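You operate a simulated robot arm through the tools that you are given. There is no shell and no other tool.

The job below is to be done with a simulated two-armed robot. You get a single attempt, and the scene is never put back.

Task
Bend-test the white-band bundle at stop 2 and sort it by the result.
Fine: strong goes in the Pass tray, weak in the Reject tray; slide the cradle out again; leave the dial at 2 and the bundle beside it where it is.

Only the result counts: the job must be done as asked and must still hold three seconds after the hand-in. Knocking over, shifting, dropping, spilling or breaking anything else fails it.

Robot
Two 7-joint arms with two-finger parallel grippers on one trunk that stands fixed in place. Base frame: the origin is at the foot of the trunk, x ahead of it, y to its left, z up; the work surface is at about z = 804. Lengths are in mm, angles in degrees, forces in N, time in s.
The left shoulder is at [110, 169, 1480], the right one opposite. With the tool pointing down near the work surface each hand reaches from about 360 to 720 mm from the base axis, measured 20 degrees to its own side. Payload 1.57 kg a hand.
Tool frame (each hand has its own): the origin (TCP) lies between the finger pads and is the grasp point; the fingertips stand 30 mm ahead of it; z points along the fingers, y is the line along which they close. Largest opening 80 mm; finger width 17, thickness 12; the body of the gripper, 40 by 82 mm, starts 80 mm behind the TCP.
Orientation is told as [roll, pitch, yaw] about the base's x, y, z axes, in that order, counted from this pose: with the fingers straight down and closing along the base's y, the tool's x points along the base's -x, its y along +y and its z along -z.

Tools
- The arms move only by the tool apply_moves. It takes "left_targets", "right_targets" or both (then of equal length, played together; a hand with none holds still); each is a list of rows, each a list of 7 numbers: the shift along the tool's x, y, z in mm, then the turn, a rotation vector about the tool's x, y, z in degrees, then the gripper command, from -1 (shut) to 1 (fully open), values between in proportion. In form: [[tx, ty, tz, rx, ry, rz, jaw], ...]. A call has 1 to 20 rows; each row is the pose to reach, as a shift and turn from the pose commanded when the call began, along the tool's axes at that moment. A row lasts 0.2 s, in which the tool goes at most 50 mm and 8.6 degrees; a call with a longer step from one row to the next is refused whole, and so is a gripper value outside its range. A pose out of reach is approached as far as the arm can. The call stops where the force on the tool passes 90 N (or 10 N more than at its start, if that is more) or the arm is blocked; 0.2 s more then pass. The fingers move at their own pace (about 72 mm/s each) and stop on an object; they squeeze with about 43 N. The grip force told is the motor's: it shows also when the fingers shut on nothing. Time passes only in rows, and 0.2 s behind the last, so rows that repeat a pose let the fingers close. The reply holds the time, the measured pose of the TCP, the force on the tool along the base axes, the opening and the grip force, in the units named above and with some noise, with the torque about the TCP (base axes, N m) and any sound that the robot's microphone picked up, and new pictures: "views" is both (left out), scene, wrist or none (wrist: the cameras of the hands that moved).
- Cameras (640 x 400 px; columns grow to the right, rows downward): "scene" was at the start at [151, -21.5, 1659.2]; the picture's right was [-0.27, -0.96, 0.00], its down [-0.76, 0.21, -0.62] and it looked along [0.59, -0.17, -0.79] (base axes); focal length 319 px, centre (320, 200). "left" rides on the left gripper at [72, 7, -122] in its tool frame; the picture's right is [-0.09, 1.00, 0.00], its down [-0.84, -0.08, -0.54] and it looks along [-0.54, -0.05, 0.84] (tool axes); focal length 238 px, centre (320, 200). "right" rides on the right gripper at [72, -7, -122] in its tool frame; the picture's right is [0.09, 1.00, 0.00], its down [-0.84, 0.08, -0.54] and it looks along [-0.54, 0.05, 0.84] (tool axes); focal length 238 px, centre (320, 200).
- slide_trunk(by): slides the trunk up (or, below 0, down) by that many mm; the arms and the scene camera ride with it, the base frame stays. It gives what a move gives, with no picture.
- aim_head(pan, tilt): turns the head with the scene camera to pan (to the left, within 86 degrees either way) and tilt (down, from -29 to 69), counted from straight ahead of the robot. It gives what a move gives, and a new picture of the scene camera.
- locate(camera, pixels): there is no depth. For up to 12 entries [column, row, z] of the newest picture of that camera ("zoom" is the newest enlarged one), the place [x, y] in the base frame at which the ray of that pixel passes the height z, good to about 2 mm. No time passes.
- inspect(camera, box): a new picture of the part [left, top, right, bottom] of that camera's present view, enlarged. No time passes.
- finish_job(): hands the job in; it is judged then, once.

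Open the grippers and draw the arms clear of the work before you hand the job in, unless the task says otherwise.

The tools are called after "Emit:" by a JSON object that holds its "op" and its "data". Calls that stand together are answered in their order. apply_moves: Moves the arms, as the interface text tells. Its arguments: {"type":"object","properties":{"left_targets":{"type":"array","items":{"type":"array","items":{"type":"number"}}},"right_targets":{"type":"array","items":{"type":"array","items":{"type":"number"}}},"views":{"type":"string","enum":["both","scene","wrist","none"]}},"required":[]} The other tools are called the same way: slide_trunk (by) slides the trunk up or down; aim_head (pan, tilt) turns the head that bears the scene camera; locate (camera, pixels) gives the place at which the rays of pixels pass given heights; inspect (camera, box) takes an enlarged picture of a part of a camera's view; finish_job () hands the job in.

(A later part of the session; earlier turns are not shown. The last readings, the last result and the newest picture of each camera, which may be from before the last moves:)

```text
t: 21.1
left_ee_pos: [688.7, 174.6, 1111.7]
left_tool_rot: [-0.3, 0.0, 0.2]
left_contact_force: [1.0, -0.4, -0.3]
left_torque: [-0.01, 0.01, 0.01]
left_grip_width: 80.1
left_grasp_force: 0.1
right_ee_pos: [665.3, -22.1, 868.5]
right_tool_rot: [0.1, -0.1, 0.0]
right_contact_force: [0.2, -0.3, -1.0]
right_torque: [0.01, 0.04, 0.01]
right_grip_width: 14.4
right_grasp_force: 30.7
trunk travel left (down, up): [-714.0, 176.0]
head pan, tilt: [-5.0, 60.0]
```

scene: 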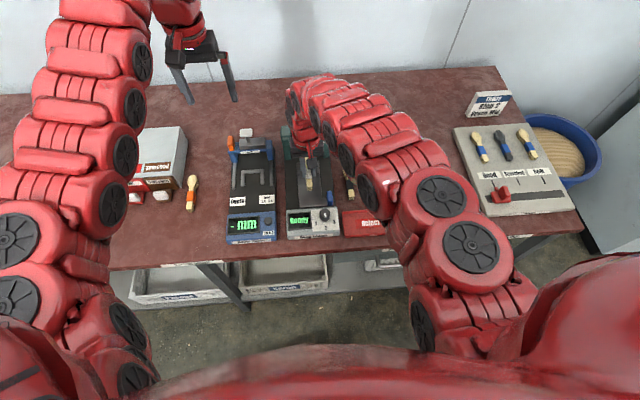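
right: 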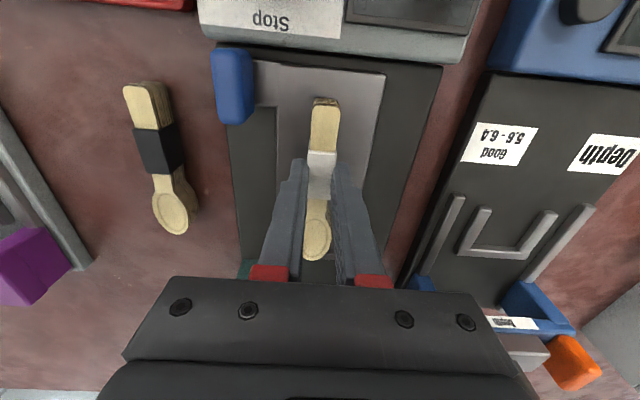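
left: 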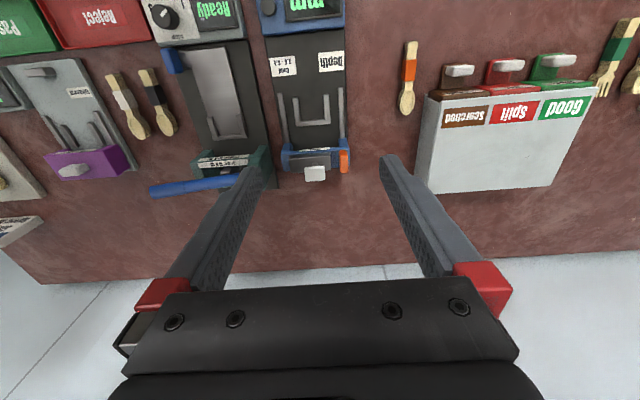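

Back at z 868.5 with more reach; I lower further in small steps, checking force.

Emit:
{"op": "apply_moves", "data": {"right_targets": [[1, 0, 2, 0, 0, 0, -1], [1, 0, 4, 0, 0, 0, -1]], "views": "none"}}

Emit:
{"op": "apply_moves", "data": {"right_targets": [[0, 0, 1.5, 0, 0, 0, -1], [0, 0, 3, 0, 0, 0, -1]], "views": "wrist"}}

```text
t: 21.7
left_ee_pos: [689.2, 175.6, 1111.7]
left_tool_rot: [-0.2, 0.0, 0.0]
left_contact_force: [0.0, 0.1, 0.0]
left_torque: [-0.01, -0.03, 0.0]
left_grip_width: 80.1
left_grasp_force: 0.2
right_ee_pos: [665.4, -21.1, 864.7]
right_tool_rot: [0.0, -0.3, 0.0]
right_contact_force: [2.1, -0.4, 7.8]
right_torque: [0.0, 0.28, 0.01]
right_grip_width: 14.3
right_grasp_force: 31.0
trunk travel left (down, up): [-714.0, 176.0]
head pan, tilt: [-5.0, 60.0]
```

```text
t: 22.3
left_ee_pos: [686.1, 174.7, 1113.0]
left_tool_rot: [-0.2, -0.3, 0.0]
left_contact_force: [0.7, -0.5, 0.8]
left_torque: [0.01, 0.0, -0.01]
left_grip_width: 79.8
left_grasp_force: 0.0
right_ee_pos: [664.6, -22.0, 864.8]
right_tool_rot: [0.1, -0.5, -0.2]
right_contact_force: [4.0, -1.6, 31.0]
right_torque: [-0.08, 0.1, 0.0]
right_grip_width: 14.2
right_grasp_force: 30.7
trunk travel left (down, up): [-714.0, 176.0]
head pan, tilt: [-5.0, 60.0]
```

right: 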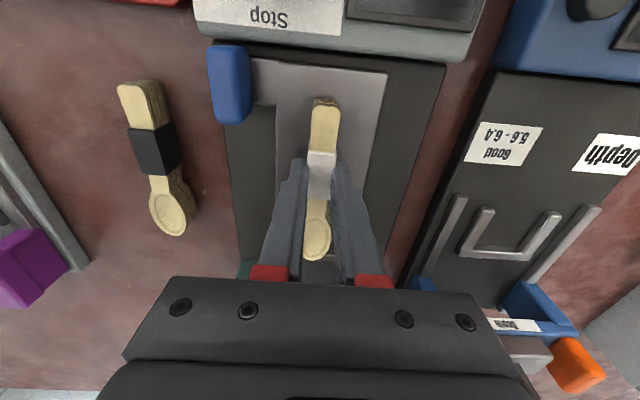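

Contact at z≈864.8 with almost no torque, so the bundle sits flat on the plate (≈z 826). I relieve the press by 2.5 mm, open and rise.

Emit:
{"op": "apply_moves", "data": {"right_targets": [[0, 0, -2.5, 0, 0, 0, -1], [0, 0, -2.5, 0, 0, 0, -0.2], [0, 0, -2.5, 0, 0, 0, -0.1], [0, 0, -2.5, 0, 0, 0, -0.1], [0, 0, -15, 0, 0, 0, -0.1], [0, 0, -35, 0, 0, 0, -0.1], [0, 0, -70, 0, 0, 0, -0.1]], "views": "wrist"}}

Emit:
{"op": "inspect", "data": {"camera": "right", "box": [240, 60, 420, 290]}}

```text
t: 23.9
left_ee_pos: [688.2, 176.1, 1110.8]
left_tool_rot: [-0.2, -0.1, 0.1]
left_contact_force: [-0.2, -0.9, 1.0]
left_torque: [-0.02, 0.0, 0.0]
left_grip_width: 80.2
left_grasp_force: 0.0
right_ee_pos: [663.9, -20.8, 931.5]
right_tool_rot: [0.1, 0.1, 0.1]
right_contact_force: [0.0, -0.2, 0.1]
right_torque: [0.04, 0.0, -0.01]
right_grip_width: 35.8
right_grasp_force: 0.2
trunk travel left (down, up): [-714.0, 176.0]
head pan, tilt: [-5.0, 60.0]
```

right: 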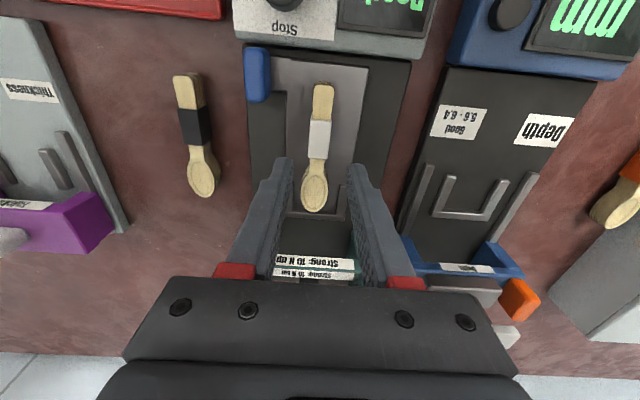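

```text
1.74 times, centred on (330, 175) of right
```

zoom: 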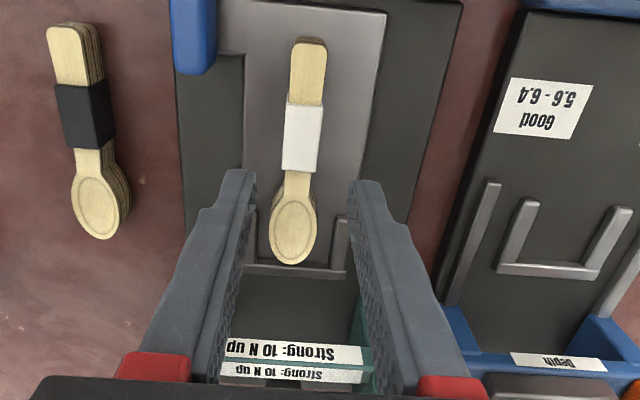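

The bundle lies in the cradle's U with its head near the end wall (labels both read "Strong: 10 N up"). I back off toward the robot and tilt the right hand 30° forward to look at the blue handle and gantry.

Emit:
{"op": "apply_moves", "data": {"right_targets": [[20, -15, -20, 0, -8, 0, -0.1], [45, -30, -40, 0, -16, 0, -0.1], [70, -40, -60, 0, -24, 0, -0.1], [90, -50, -75, 0, -30, 0, -0.1]], "views": "both"}}

```text
t: 24.9
left_ee_pos: [689.7, 174.8, 1110.3]
left_tool_rot: [-0.2, 0.0, 0.1]
left_contact_force: [0.3, 0.1, 0.3]
left_torque: [-0.03, -0.04, -0.01]
left_grip_width: 80.0
left_grasp_force: 0.0
right_ee_pos: [744.7, -10.0, 984.7]
right_tool_rot: [-0.1, -29.9, -0.1]
right_contact_force: [-0.6, -0.3, -0.5]
right_torque: [-0.01, 0.03, -0.01]
right_grip_width: 36.0
right_grasp_force: 0.0
right hand out of reach, approached as far as the arm can: row 1, 2, 3, 4
trunk travel left (down, up): [-714.0, 176.0]
head pan, tilt: [-5.0, 60.0]
```

scene: 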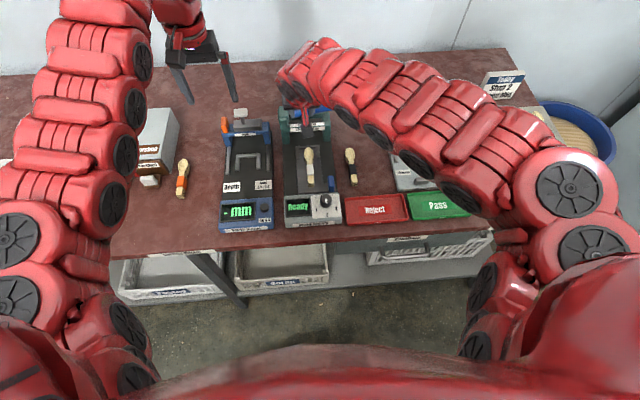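
right: 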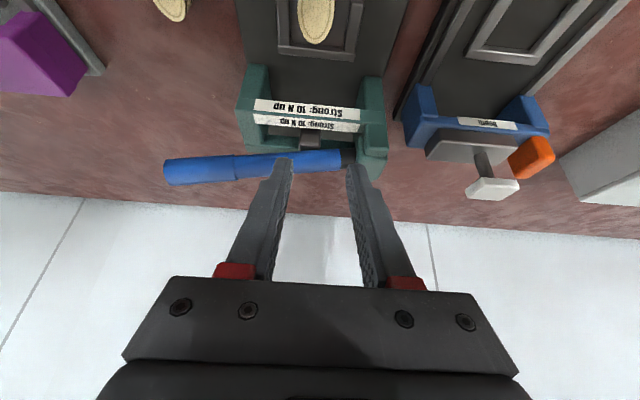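

The hand was pushed forward by its inner limit but touches nothing; this view shows the lever from (350,158) to (165,172). I locate it at several heights in both views.

Emit:
{"op": "inspect", "data": {"camera": "right", "box": [150, 50, 410, 220]}}

Emit:
{"op": "locate", "data": {"camera": "right", "pixels": [[170, 172, 860], [170, 172, 900], [170, 172, 940], [265, 163, 900], [340, 158, 880], [340, 158, 900], [260, 106, 880], [380, 120, 880], [240, 138, 820], [310, 138, 860]]}}

Emit:
{"op": "inspect", "data": {"camera": "scene", "box": [265, 80, 375, 230]}}

```text
2.35 times, centred on (280, 135) of right
```

zoom: 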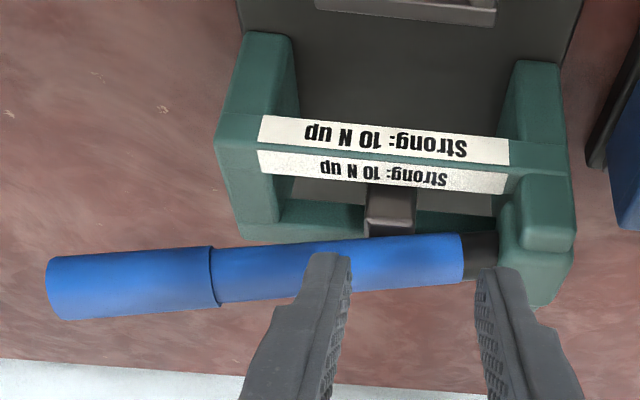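

```text
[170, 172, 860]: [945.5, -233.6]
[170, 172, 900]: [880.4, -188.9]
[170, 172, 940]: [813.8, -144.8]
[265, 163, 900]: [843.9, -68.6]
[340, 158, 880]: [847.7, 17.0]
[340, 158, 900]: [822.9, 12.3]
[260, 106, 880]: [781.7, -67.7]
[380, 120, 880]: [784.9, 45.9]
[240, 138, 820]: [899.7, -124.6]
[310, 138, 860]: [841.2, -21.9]
```

```text
2.67 times, centred on (320, 155) of scene
```

zoom: 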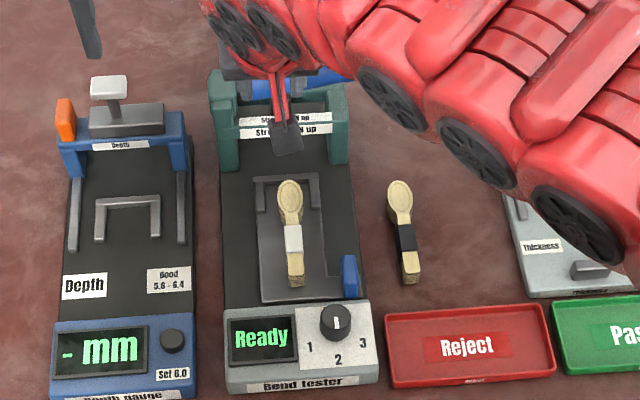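

The lever end lies at about (814,-143,940) (both rays agree), the hinge at y≈+12, z≈895. Now I locate the blue handle in the scene zoom.

Emit:
{"op": "locate", "data": {"camera": "zoom", "pixels": [[349, 258, 850], [349, 258, 860], [349, 258, 870], [350, 298, 826], [343, 262, 860], [357, 260, 860], [290, 182, 845], [296, 283, 845]]}}

Emit:
{"op": "inspect", "data": {"camera": "scene", "box": [300, 150, 350, 200]}}

```text
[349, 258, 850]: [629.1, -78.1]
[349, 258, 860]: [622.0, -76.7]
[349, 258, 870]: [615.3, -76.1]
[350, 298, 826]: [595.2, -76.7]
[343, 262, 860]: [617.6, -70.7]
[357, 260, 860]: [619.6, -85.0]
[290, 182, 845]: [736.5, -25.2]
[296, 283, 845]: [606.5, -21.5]
```

```text
8.00 times, centred on (325, 175) of scene
```

zoom: 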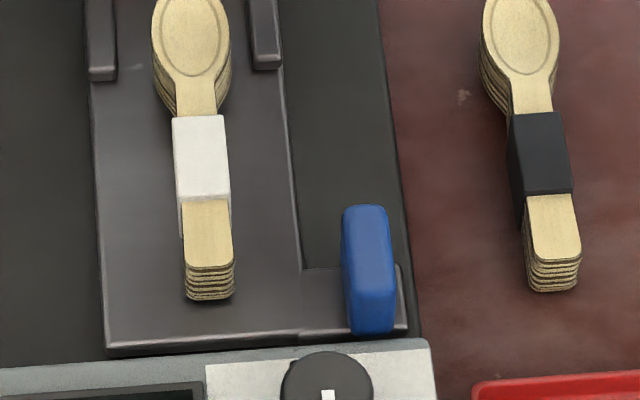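

The handle is a block at x≈596–635, y≈-84…-71, top z≈845. I bring the right hand, tilted 20°, above it at about (605,-77,955).

Emit:
{"op": "apply_moves", "data": {"right_targets": [[32, -15, -13, 0, 2, 0, -0.2], [65, -32, -26, 0, 5, 0, -0.2], [98, -50, -40, 0, 8, 0, -0.2], [131, -67, -52, 0, 10, 0, -0.2], [131, -67, -52, 0, 10, 0, -0.2]], "views": "both"}}

```text
t: 26.1
left_ee_pos: [688.0, 176.2, 1110.7]
left_tool_rot: [-0.2, 0.0, 0.1]
left_contact_force: [0.0, 0.2, -1.1]
left_torque: [0.01, -0.01, 0.02]
left_grip_width: 79.7
left_grasp_force: 0.2
right_ee_pos: [705.8, -62.2, 929.3]
right_tool_rot: [0.0, -19.9, 0.0]
right_contact_force: [-0.1, 0.5, -0.3]
right_torque: [0.0, -0.01, -0.01]
right_grip_width: 31.9
right_grasp_force: 0.1
right hand out of reach, approached as far as the arm can: row 1, 2, 3, 4, 5
trunk travel left (down, up): [-714.0, 176.0]
head pan, tilt: [-5.0, 60.0]
```

scene: 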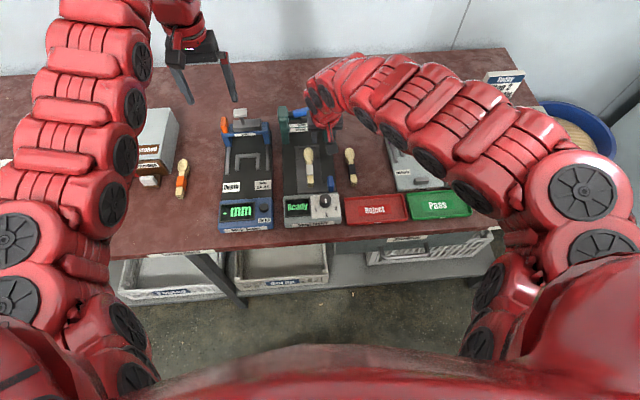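
right: 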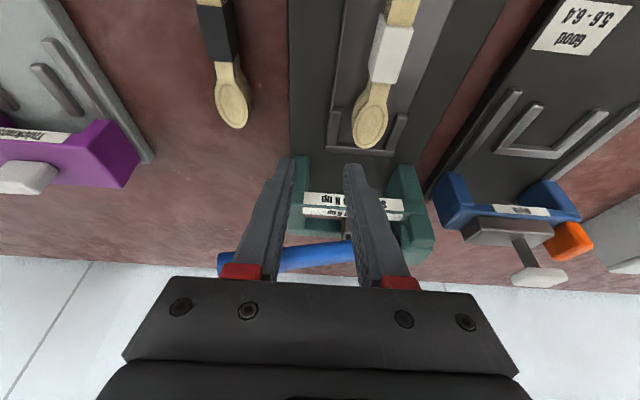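

With that tilt the hand can't come close to the body (stopped at x=706). I go back to tool-down above the handle at about (615,-77,930).

Emit:
{"op": "apply_moves", "data": {"right_targets": [[21, -4, -9, 0, 5, 0, -0.2], [42, -8, -18, 0, 10, 0, -0.2], [63, -12, -27, 0, 15, 0, -0.2], [83.6, -15, -36, 0, 20, 0, -0.2], [83.6, -15, -36, 0, 20, 0, -0.2]], "views": "both"}}

```text
t: 27.3
left_ee_pos: [689.3, 176.1, 1110.7]
left_tool_rot: [-0.2, 0.0, 0.1]
left_contact_force: [-0.1, -0.3, 0.1]
left_torque: [0.0, -0.02, 0.02]
left_grip_width: 80.2
left_grasp_force: 0.1
right_ee_pos: [626.2, -75.3, 933.8]
right_tool_rot: [0.0, 0.3, 0.1]
right_contact_force: [-0.9, 0.4, -0.5]
right_torque: [-0.04, -0.01, -0.03]
right_grip_width: 32.4
right_grasp_force: 0.1
right hand out of reach, approached as far as the arm can: row 1, 2, 3, 4, 5
trunk travel left (down, up): [-714.0, 176.0]
head pan, tilt: [-5.0, 60.0]
```

scene: 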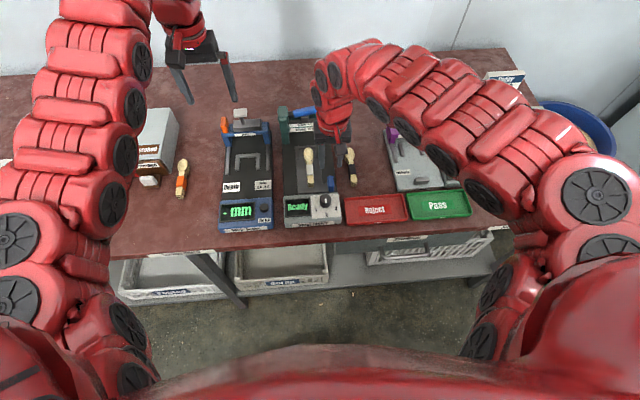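
right: 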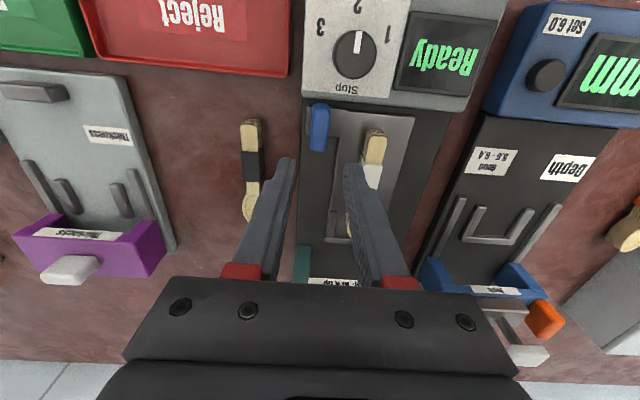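

Now tool-down above the handle, seen at (308–329,104–150). I locate it and get a zoom.

Emit:
{"op": "locate", "data": {"camera": "right", "pixels": [[318, 150, 845], [318, 106, 845], [309, 125, 845], [329, 125, 845], [346, 170, 845], [362, 190, 826]]}}

Emit:
{"op": "inspect", "data": {"camera": "right", "box": [260, 90, 420, 260]}}

```text
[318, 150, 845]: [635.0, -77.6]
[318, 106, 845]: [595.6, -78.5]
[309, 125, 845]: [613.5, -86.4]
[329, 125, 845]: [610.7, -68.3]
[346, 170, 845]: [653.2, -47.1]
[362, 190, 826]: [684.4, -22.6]
```

```text
2.35 times, centred on (340, 175) of right
```

zoom: 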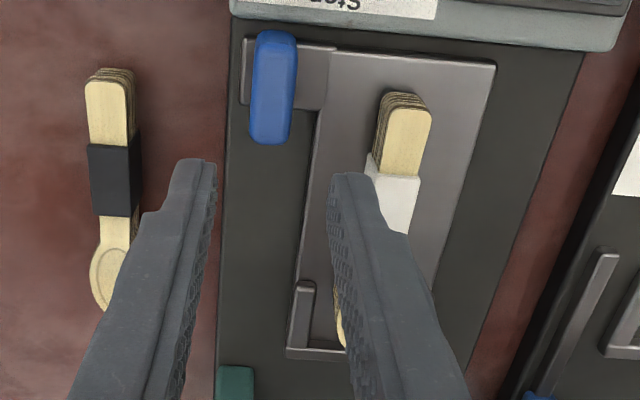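

The handle's centre is (615,-77.4), 18 mm wide, top ≈848. I descend to z≈864 with the fingers either side and close.

Emit:
{"op": "apply_moves", "data": {"right_targets": [[10, -2, 25, 0, 0, 0, -0.1], [10, -2, 50, 0, 0, 0, -0.1], [10, -2, 63, 0, 0, 0, -0.1], [10, -2, 69, 0, 0, 0, -0.1], [10, -2, 69, 0, 0, 0, -1], [10, -2, 69, 0, 0, 0, -1], [10, -2, 69, 0, 0, 0, -1]], "views": "wrist"}}

```text
t: 28.9
left_ee_pos: [689.7, 176.1, 1110.3]
left_tool_rot: [-0.3, 0.0, 0.2]
left_contact_force: [0.1, 0.8, -0.8]
left_torque: [-0.01, 0.02, 0.03]
left_grip_width: 80.3
left_grasp_force: 0.2
right_ee_pos: [617.4, -75.1, 865.5]
right_tool_rot: [0.0, -0.1, 0.0]
right_contact_force: [-0.7, 6.6, -1.2]
right_torque: [0.26, -0.33, 0.05]
right_grip_width: 16.0
right_grasp_force: 31.0
trunk travel left (down, up): [-714.0, 176.0]
head pan, tilt: [-5.0, 60.0]
```

right: 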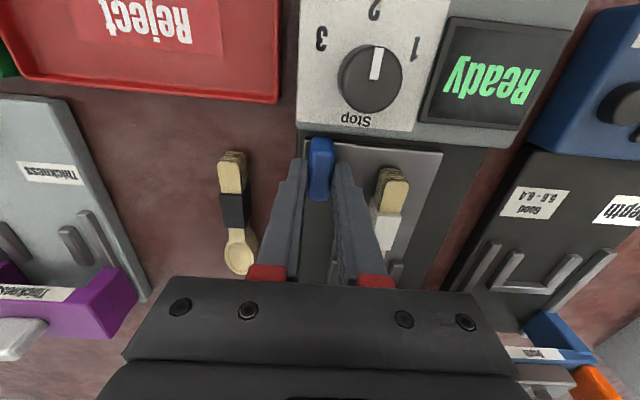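

The handle is gripped (16 mm). I push the cradle in along +x by 60 mm at gentle speed.

Emit:
{"op": "apply_moves", "data": {"right_targets": [[-8, -1, 0, 0, 0, 0, -1], [-18, -1, 0, 0, 0, 0, -1], [-28, -1, 0, 0, 0, 0, -1], [-38, -1, 0, 0, 0, 0, -1], [-48, -1, 0, 0, 0, 0, -1], [-60, -1, 0, 0, 0, 0, -1]], "views": "both"}}

```text
t: 30.3
left_ee_pos: [689.3, 178.1, 1110.6]
left_tool_rot: [-0.3, 0.1, 0.1]
left_contact_force: [1.1, 0.1, 0.3]
left_torque: [0.0, 0.0, 0.0]
left_grip_width: 80.3
left_grasp_force: 0.0
right_ee_pos: [676.1, -76.3, 865.3]
right_tool_rot: [0.0, -0.1, 0.1]
right_contact_force: [0.4, 17.8, -0.9]
right_torque: [0.76, -0.23, -0.21]
right_grip_width: 15.8
right_grasp_force: 31.2
trunk travel left (down, up): [-714.0, 176.0]
head pan, tilt: [-5.0, 60.0]
```

scene: 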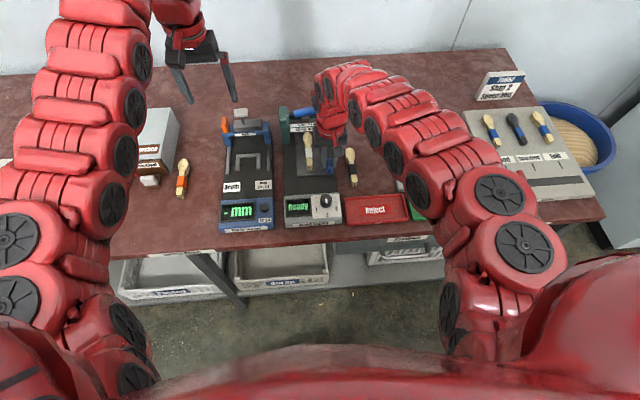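
right: 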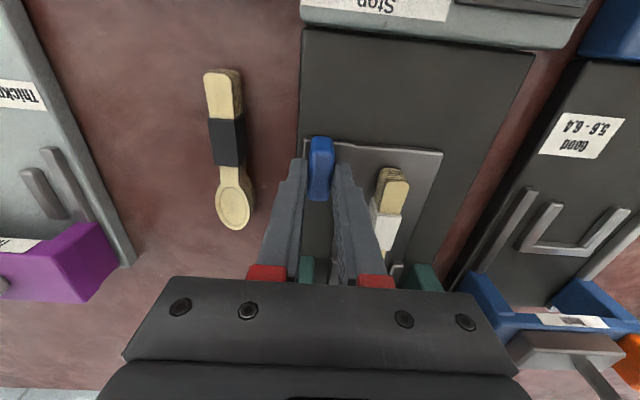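

The cradle slides freely (bundle moves with it); lateral force 18 N in +y, so I shift 1.5 mm toward +y and push on 40 mm.

Emit:
{"op": "apply_moves", "data": {"right_targets": [[-8, 2, 0, 0, 0, 0, -1], [-18, 2, 0, 0, 0, 0, -1], [-28, 2, 0, 0, 0, 0, -1], [-38, 2, 0, 0, 0, 0, -1]], "views": "both"}}

```text
t: 31.3
left_ee_pos: [689.2, 177.0, 1110.8]
left_tool_rot: [-0.2, 0.0, 0.1]
left_contact_force: [0.4, -0.6, 0.4]
left_torque: [0.02, 0.01, 0.02]
left_grip_width: 80.1
left_grasp_force: 0.2
right_ee_pos: [702.1, -76.3, 866.5]
right_tool_rot: [0.0, 0.1, 0.0]
right_contact_force: [0.6, 12.2, 1.8]
right_torque: [0.39, 0.88, 0.06]
right_grip_width: 15.9
right_grasp_force: 31.7
right hand out of reach, approached as far as the arm can: row 4
trunk travel left (down, up): [-714.0, 176.0]
head pan, tilt: [-5.0, 60.0]
```

scene: 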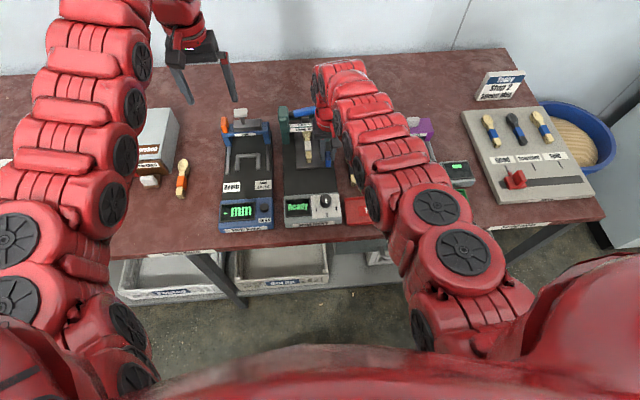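
right: 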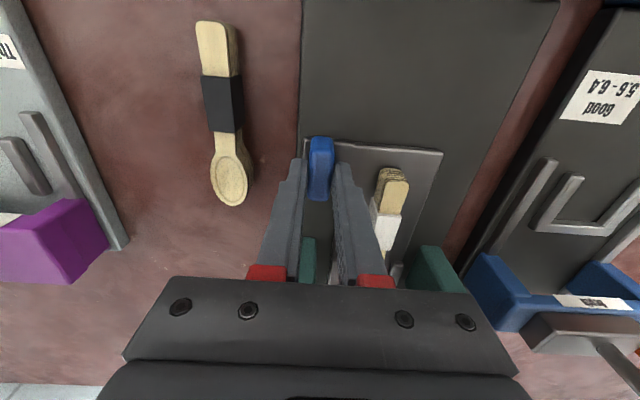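

As computed, tool-down reach ends here. Keeping the grip I tilt the hand 20° forward about the fingertips, then push on along +x.

Emit:
{"op": "apply_moves", "data": {"right_targets": [[2.6, 1, 0, 0, -5, 0, -1], [5.2, 1, 0, 0, -10, 0, -1], [7.8, 1, 0, 0, -15, 0, -1], [10.3, 1, 0, 0, -20, 0, -1], [4, 1, 0, 0, -20, 0, -1], [-4, 1, 0, 0, -20, 0, -1]], "views": "both"}}

```text
t: 32.8
left_ee_pos: [689.3, 178.8, 1110.8]
left_tool_rot: [-0.1, 0.1, 0.6]
left_contact_force: [-0.7, 0.4, 0.3]
left_torque: [-0.06, -0.03, -0.03]
left_grip_width: 79.8
left_grasp_force: 0.0
right_ee_pos: [702.7, -93.0, 860.9]
right_tool_rot: [-0.7, -18.7, -1.1]
right_contact_force: [-0.6, -73.1, -15.2]
right_torque: [-0.99, 0.11, -0.77]
right_grip_width: 0.3
right_grasp_force: 20.8
trunk travel left (down, up): [-714.0, 176.0]
head pan, tilt: [-5.0, 60.0]
stopped in row 6 (right hand): the force on the tool passed its limit at 94 N (the readings are from after the stop); the commanded pose is now the measured one
```

scene: 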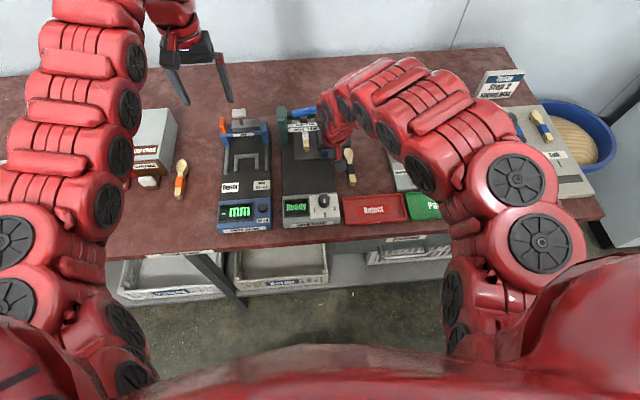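
right: 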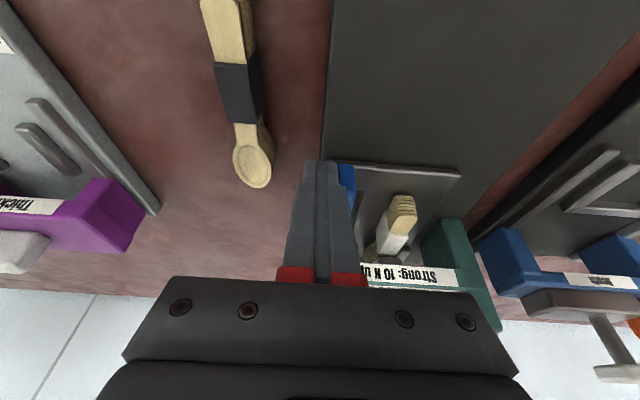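

The fingers slipped off the handle onto its outer side and press sideways (73 N). I back off toward -y by a few mm and rise.

Emit:
{"op": "apply_moves", "data": {"right_targets": [[0, -3, 0, 0, 0, 0, -1], [0, -6, 0, 0, 0, 0, -1], [-6, -8, -19, 0, 0, 0, -1], [-19, -8, -57, 0, 0, 0, -1], [-26, -8, -76, 0, 0, 0, -0.2]], "views": "both"}}

Emit:
{"op": "inspect", "data": {"camera": "scene", "box": [265, 80, 375, 230]}}

```text
t: 34.0
left_ee_pos: [688.6, 175.5, 1111.4]
left_tool_rot: [0.0, 0.1, 0.3]
left_contact_force: [-0.8, -1.1, 0.2]
left_torque: [0.08, 0.02, 0.0]
left_grip_width: 80.3
left_grasp_force: 0.1
right_ee_pos: [713.7, -92.3, 941.3]
right_tool_rot: [-0.2, -19.4, -0.5]
right_contact_force: [-0.3, -1.8, -0.4]
right_torque: [0.13, 0.03, 0.06]
right_grip_width: 32.4
right_grasp_force: 0.1
right hand out of reach, approached as far as the arm can: row 4, 5
trunk travel left (down, up): [-714.0, 176.0]
head pan, tilt: [-5.0, 60.0]
```

scene: 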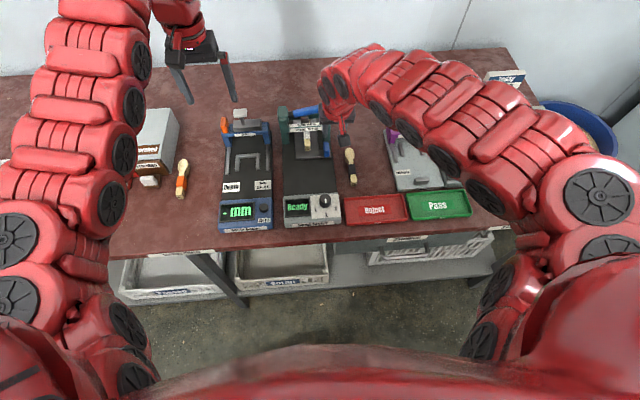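
right: 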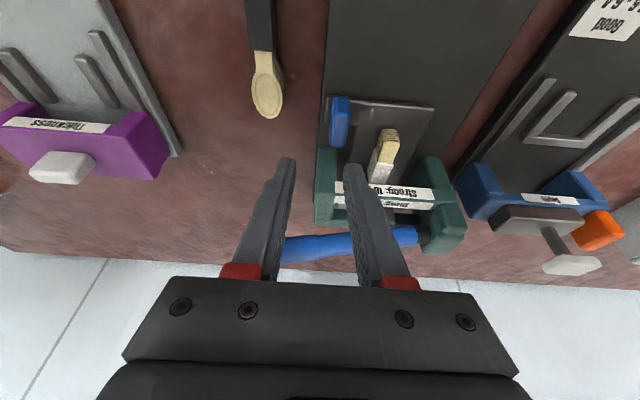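

```text
2.67 times, centred on (320, 155) of scene
```

zoom: 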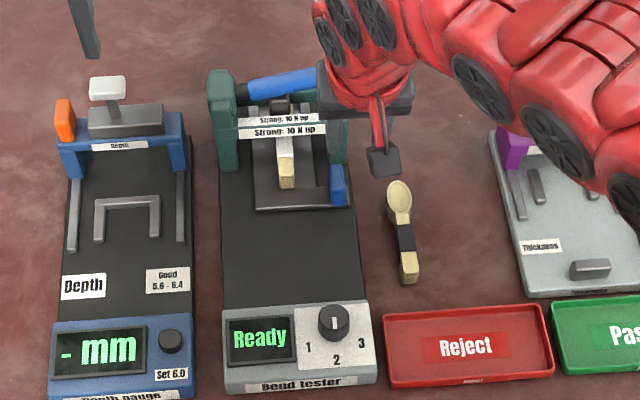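

The tester stayed in place and the cradle is now well under the gantry. I check whether it's fully in by locating the handle and the gantry upright.

Emit:
{"op": "inspect", "data": {"camera": "right", "box": [300, 80, 480, 270]}}

Emit:
{"op": "locate", "data": {"camera": "right", "pixels": [[341, 146, 848], [341, 98, 848], [326, 150, 870], [326, 150, 890], [435, 158, 870], [434, 106, 826], [350, 100, 826], [330, 125, 820]]}}

```text
2.11 times, centred on (390, 175) of right
```

zoom: 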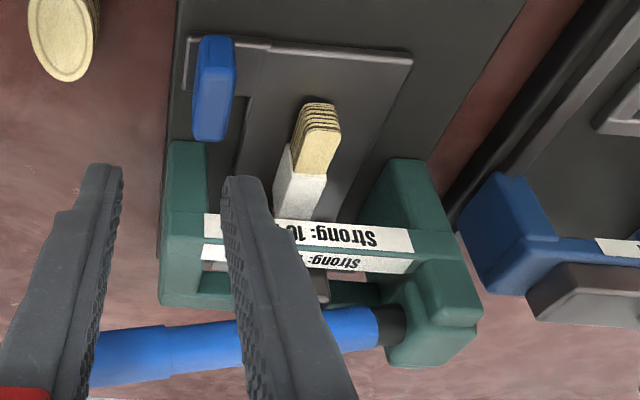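

```text
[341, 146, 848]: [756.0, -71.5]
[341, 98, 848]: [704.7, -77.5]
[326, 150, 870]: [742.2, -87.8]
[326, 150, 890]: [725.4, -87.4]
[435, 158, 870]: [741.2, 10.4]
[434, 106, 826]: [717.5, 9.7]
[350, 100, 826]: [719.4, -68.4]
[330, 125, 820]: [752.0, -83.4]
```

I enlarge the scene view of the gantry to judge the cradle's depth and the ram.

Emit:
{"op": "inspect", "data": {"camera": "scene", "box": [270, 95, 345, 165]}}

```text
5.71 times, centred on (308, 130) of scene
```

zoom: 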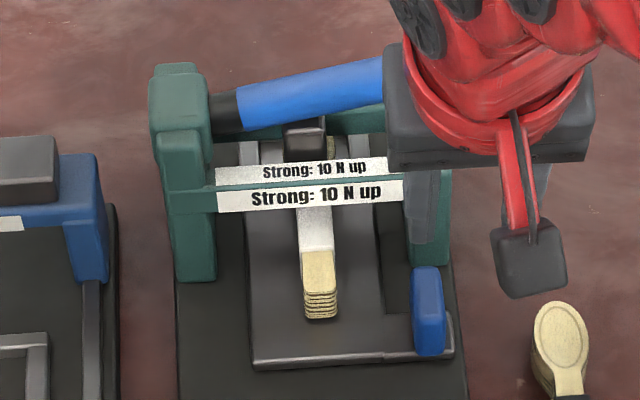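

The handle looks close to the right upright. I close the fingers, go tool-down behind the handle (x≈683) and will push it gently to verify it is fully in.

Emit:
{"op": "apply_moves", "data": {"right_targets": [[8, 4, -2, 0, 5, 0, -1], [16, 8, -3, 0, 10, 0, -1], [24, 12, -4, 0, 15, 0, -1], [31, 15, -4.6, 0, 19.4, 0, -1], [31, 15, -4.6, 0, 19.4, 0, -1]], "views": "wrist"}}

```text
t: 35.1
left_ee_pos: [686.8, 181.2, 1111.1]
left_tool_rot: [-0.2, 0.0, 0.4]
left_contact_force: [0.2, 0.7, -0.6]
left_torque: [0.04, 0.03, 0.02]
left_grip_width: 79.9
left_grasp_force: 0.0
right_ee_pos: [682.2, -72.5, 935.2]
right_tool_rot: [-0.5, 0.1, -0.5]
right_contact_force: [-0.6, -0.3, 0.2]
right_torque: [0.01, -0.02, -0.02]
right_grip_width: 0.2
right_grasp_force: 21.6
trunk travel left (down, up): [-714.0, 176.0]
head pan, tilt: [-5.0, 60.0]
```

right: 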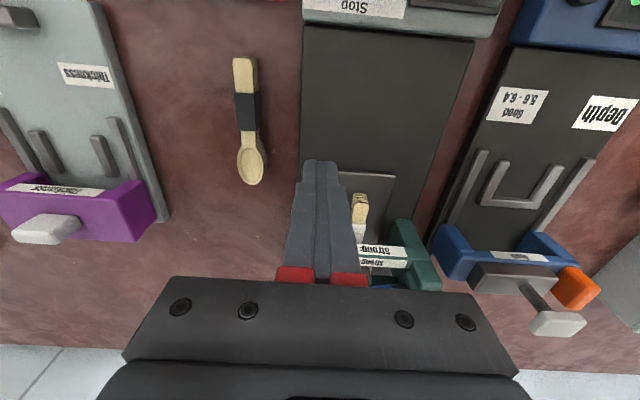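

I locate the plate's near edge (345–392,173) to see where the cradle now stands.

Emit:
{"op": "locate", "data": {"camera": "right", "pixels": [[350, 172, 826], [392, 175, 826], [360, 195, 840]]}}

```text
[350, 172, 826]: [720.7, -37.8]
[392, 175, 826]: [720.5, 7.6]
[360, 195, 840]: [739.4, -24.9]
```

The plate's near edge moved from x≈602 to 720.6, i.e. 118 mm. To verify it's fully in, I lower the closed fingers just behind the handle (tilt 12°).

Emit:
{"op": "apply_moves", "data": {"right_targets": [[-5, -4, 15, 0, -6, 0, -1], [-13, -5, 40, 0, -12, 0, -1], [-13, -5, 60, 0, -12, 0, -1], [-13, -5, 70, 0, -12, 0, -1]], "views": "wrist"}}

```text
t: 36.1
left_ee_pos: [687.5, 180.8, 1110.7]
left_tool_rot: [-0.2, 0.0, 0.3]
left_contact_force: [0.6, 1.0, -0.2]
left_torque: [0.02, 0.02, -0.02]
left_grip_width: 80.0
left_grasp_force: 0.1
right_ee_pos: [694.4, -77.6, 865.5]
right_tool_rot: [-0.5, -12.0, -0.4]
right_contact_force: [0.5, 0.4, -0.2]
right_torque: [-0.01, -0.02, -0.03]
right_grip_width: 0.3
right_grasp_force: 21.4
trunk travel left (down, up): [-714.0, 176.0]
head pan, tilt: [-5.0, 60.0]
```

right: 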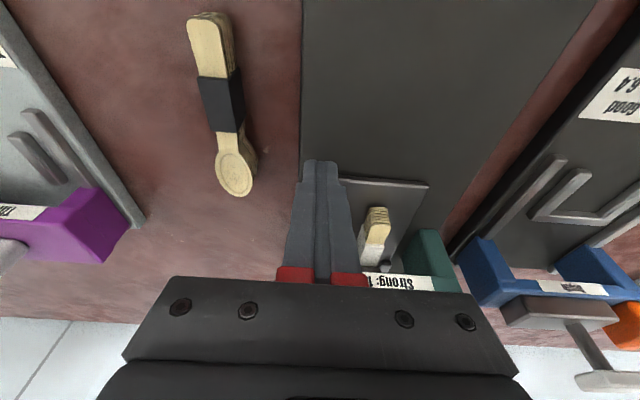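

Now I push slowly along +x in 2 mm rows (tilted axes), watching for force.

Emit:
{"op": "apply_moves", "data": {"right_targets": [[-3, 0, 0.6, 0, 0, 0, -1], [-6, 0, 1.2, 0, 0, 0, -1], [-8, 0, 1.7, 0, 0, 0, -1], [-10, 0, 2.1, 0, 0, 0, -1]], "views": "none"}}

Emit:
{"op": "apply_moves", "data": {"right_targets": [[-2, 0, 0.4, 0, 0, 0, -1], [-4, 0, 0.8, 0, 0, 0, -1]], "views": "wrist"}}

```text
t: 37.1
left_ee_pos: [687.7, 180.4, 1111.0]
left_tool_rot: [-0.2, 0.0, 0.3]
left_contact_force: [-0.1, -0.3, -0.4]
left_torque: [-0.02, 0.0, 0.02]
left_grip_width: 80.1
left_grasp_force: 0.0
right_ee_pos: [703.1, -77.2, 865.3]
right_tool_rot: [-0.5, -11.9, -0.5]
right_contact_force: [-7.9, -1.2, 0.3]
right_torque: [-0.09, 0.2, -0.02]
right_grip_width: 0.0
right_grasp_force: 21.3
trunk travel left (down, up): [-714.0, 176.0]
head pan, tilt: [-5.0, 60.0]
```

```text
t: 37.8
left_ee_pos: [683.4, 180.0, 1113.0]
left_tool_rot: [-0.2, -0.2, 0.4]
left_contact_force: [0.4, 0.3, -0.2]
left_torque: [0.0, 0.02, 0.01]
left_grip_width: 79.8
left_grasp_force: 0.1
right_ee_pos: [703.6, -78.0, 865.3]
right_tool_rot: [-0.4, -11.6, -0.5]
right_contact_force: [-29.7, -2.3, -6.2]
right_torque: [-0.01, 0.94, -0.02]
right_grip_width: 0.0
right_grasp_force: 21.2
trunk travel left (down, up): [-714.0, 176.0]
head pan, tilt: [-5.0, 60.0]
```

right: 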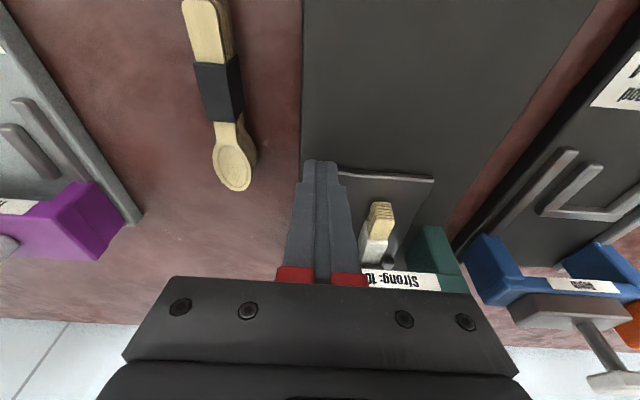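

Blocked at x≈703.6 with 30 N: the cradle is at its end stop. I back off and rise.

Emit:
{"op": "apply_moves", "data": {"right_targets": [[8, 0, -1.6, 0, 0, 0, -1], [4, 0, -30, 0, 0, 0, -1], [0, -10, -70, 0, 0, 0, -1], [-5, -30, -110, 0, -5, 0, -1], [-10, -45, -140, 0, -12, 0, -1]], "views": "both"}}

```text
t: 39.0
left_ee_pos: [689.2, 180.4, 1110.3]
left_tool_rot: [-0.1, 0.0, 0.4]
left_contact_force: [-1.0, -1.0, -0.4]
left_torque: [0.04, -0.06, 0.0]
left_grip_width: 80.0
left_grasp_force: 0.1
right_ee_pos: [747.5, -119.6, 999.5]
right_tool_rot: [-0.6, -23.9, -0.3]
right_contact_force: [-0.1, -0.5, 0.2]
right_torque: [0.05, 0.03, 0.0]
right_grip_width: 0.0
right_grasp_force: 21.2
right hand out of reach, approached as far as the arm can: row 4, 5
trunk travel left (down, up): [-714.0, 176.0]
head pan, tilt: [-5.0, 60.0]
```

scene: 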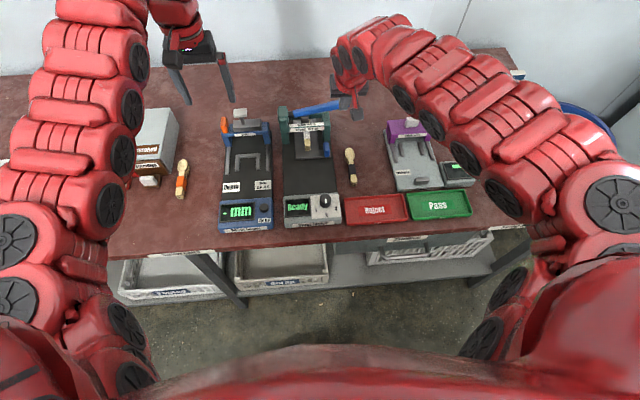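
right: 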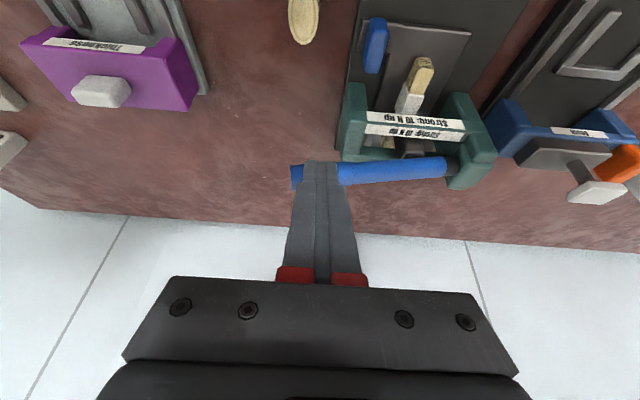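

The fingers appear in front of the lever near its end (297,178). I locate the lever in this view at several heights.

Emit:
{"op": "locate", "data": {"camera": "right", "pixels": [[297, 178, 920], [297, 178, 940], [297, 178, 955], [345, 173, 925], [345, 173, 940], [440, 168, 900], [440, 168, 880]]}}

Emit:
{"op": "inspect", "data": {"camera": "scene", "box": [275, 80, 375, 150]}}

```text
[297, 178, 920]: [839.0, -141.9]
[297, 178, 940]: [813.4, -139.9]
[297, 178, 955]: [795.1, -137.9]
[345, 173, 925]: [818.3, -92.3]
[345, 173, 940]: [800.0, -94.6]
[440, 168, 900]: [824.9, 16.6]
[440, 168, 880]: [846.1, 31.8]
```

```text
5.71 times, centred on (325, 115) of scene
```

zoom: 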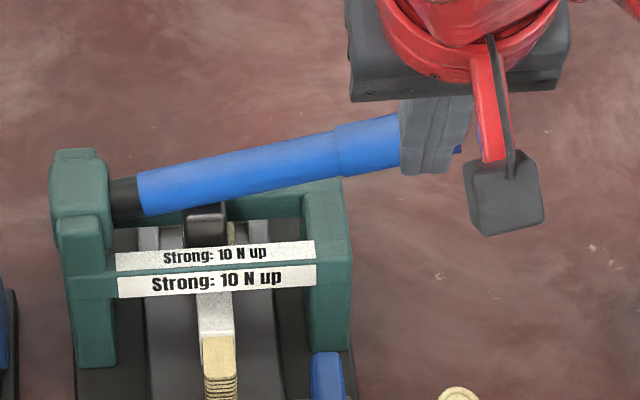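

The lever runs from hinge (820,15,900) to tip (814,-141,940). I bring the closed fingertips above it at y≈-122, tip height ≈958.

Emit:
{"op": "apply_moves", "data": {"right_targets": [[-20, -1, 5, 0, 0, 0, -1], [-38, -2, 18, 0, 0, 0, -1], [-45, -2, 33, 0, 0, 0, -1]], "views": "both"}}

Emit:
{"op": "inspect", "data": {"camera": "scene", "box": [275, 80, 375, 150]}}

```text
t: 39.8
left_ee_pos: [687.9, 180.1, 1110.0]
left_tool_rot: [-0.2, 0.0, 0.4]
left_contact_force: [1.0, 0.1, 0.3]
left_torque: [0.01, 0.03, 0.03]
left_grip_width: 79.9
left_grasp_force: 0.0
right_ee_pos: [801.4, -118.2, 987.1]
right_tool_rot: [-0.6, -23.9, -0.3]
right_contact_force: [0.4, -0.7, 0.8]
right_torque: [0.02, 0.01, 0.04]
right_grip_width: 0.0
right_grasp_force: 21.3
trunk travel left (down, up): [-714.0, 176.0]
head pan, tilt: [-5.0, 60.0]
```

scene: 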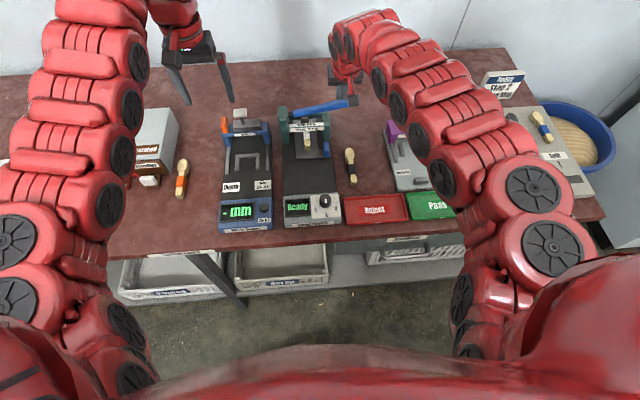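
right: 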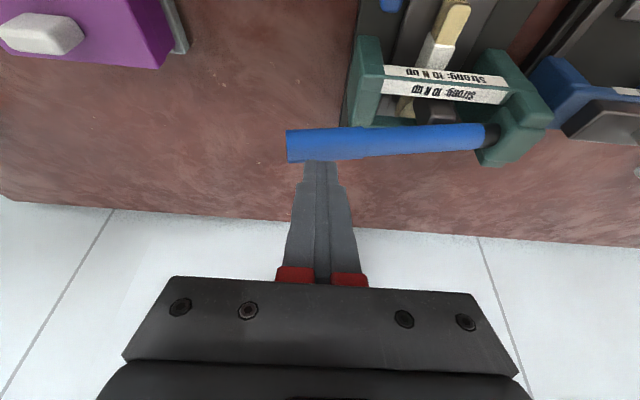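

```text
5.71 times, centred on (325, 115) of scene
```

zoom: 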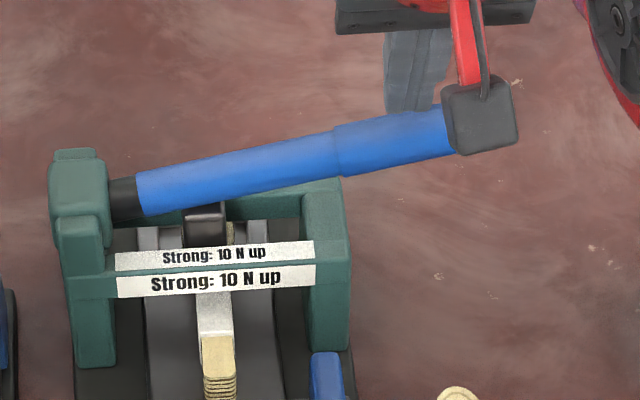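

The lever now appears in front of the fingertips in both views, so the tips are on its far side. I re-triangulate with the current pictures.

Emit:
{"op": "locate", "data": {"camera": "right", "pixels": [[288, 146, 920], [288, 146, 940], [288, 146, 960], [288, 146, 980], [320, 144, 940], [320, 144, 960], [490, 136, 900], [490, 136, 920]]}}

Emit:
{"op": "locate", "data": {"camera": "zoom", "pixels": [[455, 130, 940], [455, 130, 960], [455, 130, 980], [120, 197, 900], [120, 197, 920], [410, 142, 960]]}}

Emit:
{"op": "inspect", "data": {"camera": "right", "box": [260, 100, 400, 220]}}

```text
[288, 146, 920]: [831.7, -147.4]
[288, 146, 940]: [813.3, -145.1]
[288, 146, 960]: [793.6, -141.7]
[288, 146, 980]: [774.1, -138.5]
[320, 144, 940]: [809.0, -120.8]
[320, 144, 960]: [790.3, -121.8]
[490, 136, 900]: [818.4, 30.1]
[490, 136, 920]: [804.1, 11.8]
```

```text
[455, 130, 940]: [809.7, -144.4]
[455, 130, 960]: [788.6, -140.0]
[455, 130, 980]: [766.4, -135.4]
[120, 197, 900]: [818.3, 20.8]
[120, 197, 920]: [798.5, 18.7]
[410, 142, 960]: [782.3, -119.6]
```

```text
3.33 times, centred on (330, 160) of right
```

zoom: 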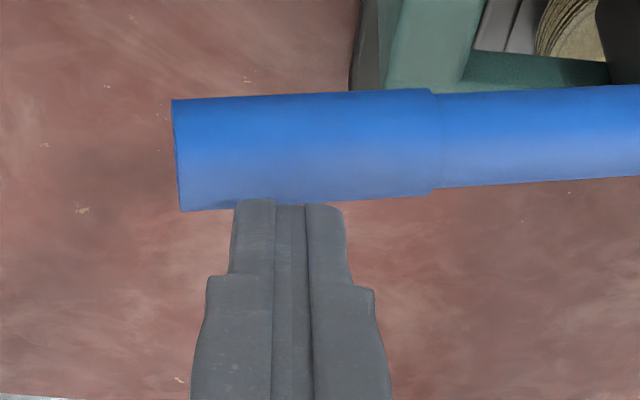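

Considering the geometry, the tips (≈814,-118,960) are right above the lever (axis ≈812,-118,935). I press straight down 12 mm slowly first.

Emit:
{"op": "apply_moves", "data": {"right_targets": [[1.6, 0, 3.7, 0, 0, 0, -1], [3.2, 0, 7.3, 0, 0, 0, -1], [4.9, 0, 11, 0, 0, 0, -1], [6.5, 0, 14.6, 0, 0, 0, -1]], "views": "both"}}

Emit:
{"op": "inspect", "data": {"camera": "scene", "box": [275, 80, 375, 150]}}

```text
t: 40.8
left_ee_pos: [687.7, 181.2, 1110.6]
left_tool_rot: [-0.3, 0.0, 0.4]
left_contact_force: [0.8, 0.4, -0.1]
left_torque: [-0.03, 0.03, 0.03]
left_grip_width: 79.8
left_grasp_force: 0.0
right_ee_pos: [800.9, -118.6, 970.4]
right_tool_rot: [-0.6, -24.0, -0.3]
right_contact_force: [-0.4, -1.2, 1.1]
right_torque: [-0.02, -0.03, -0.02]
right_grip_width: 0.0
right_grasp_force: 20.8
trunk travel left (down, up): [-714.0, 176.0]
head pan, tilt: [-5.0, 60.0]
```

scene: 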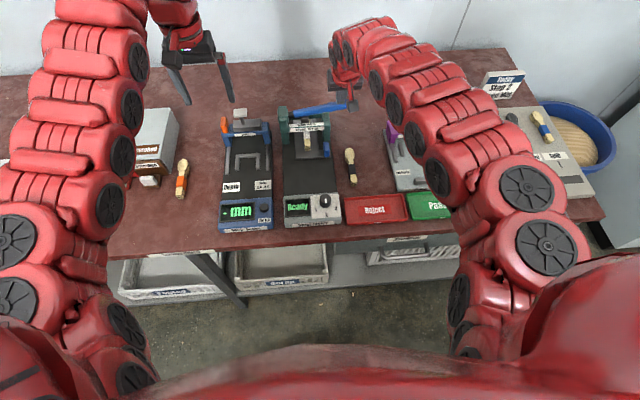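
right: 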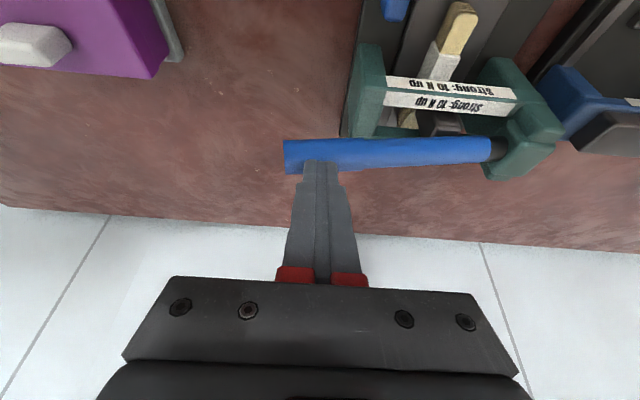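

```text
5.71 times, centred on (325, 115) of scene
```

zoom: 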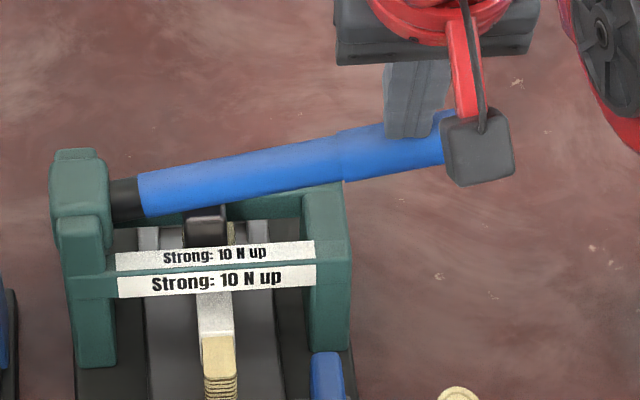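

The fingers now lie on top of the lever and it seems to yield slightly. I press on another 24 mm in 4 mm rows.

Emit:
{"op": "apply_moves", "data": {"right_targets": [[1.6, 0, 3.7, 0, 0, 0, -1], [3.2, 0, 7.3, 0, 0, 0, -1], [4.9, 0, 11, 0, 0, 0, -1], [6.5, 0, 14.6, 0, 0, 0, -1], [8.1, 0, 18.3, 0, 0, 0, -1], [9.7, 0, 21.9, 0, 0, 0, -1]], "views": "both"}}

Emit:
{"op": "inspect", "data": {"camera": "scene", "box": [265, 80, 375, 230]}}

```text
t: 42.1
left_ee_pos: [686.3, 179.6, 1112.0]
left_tool_rot: [-0.2, -0.2, 0.4]
left_contact_force: [0.2, 0.6, -0.9]
left_torque: [0.0, 0.02, -0.02]
left_grip_width: 80.3
left_grasp_force: 0.1
right_ee_pos: [800.4, -119.8, 949.4]
right_tool_rot: [-0.5, -24.3, -0.3]
right_contact_force: [-0.2, -3.3, 10.2]
right_torque: [-0.18, -0.08, -0.03]
right_grip_width: 0.0
right_grasp_force: 21.7
trunk travel left (down, up): [-714.0, 176.0]
head pan, tilt: [-5.0, 60.0]
```

scene: 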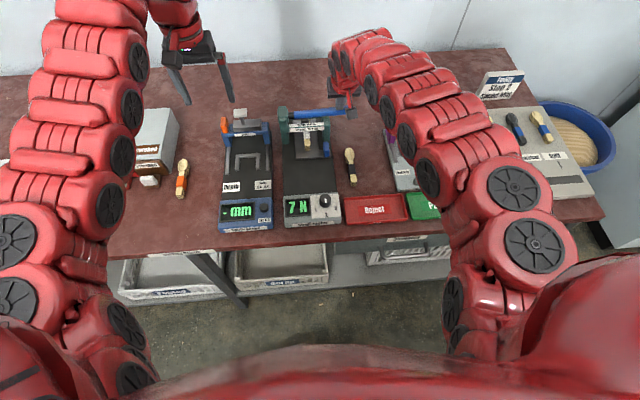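
right: 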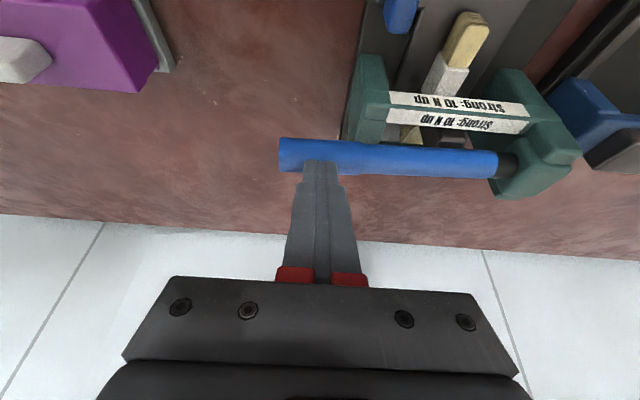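

```text
2.67 times, centred on (320, 155) of scene
```

zoom: 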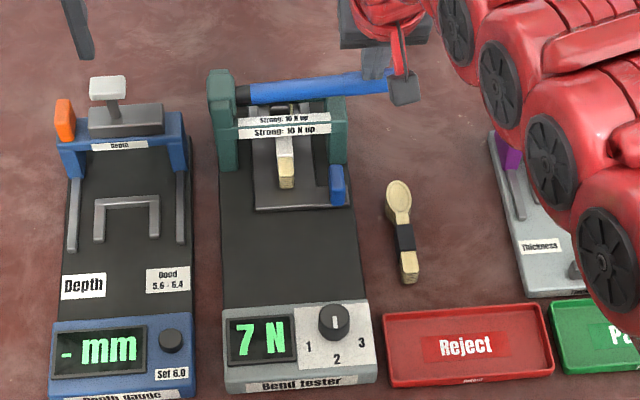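

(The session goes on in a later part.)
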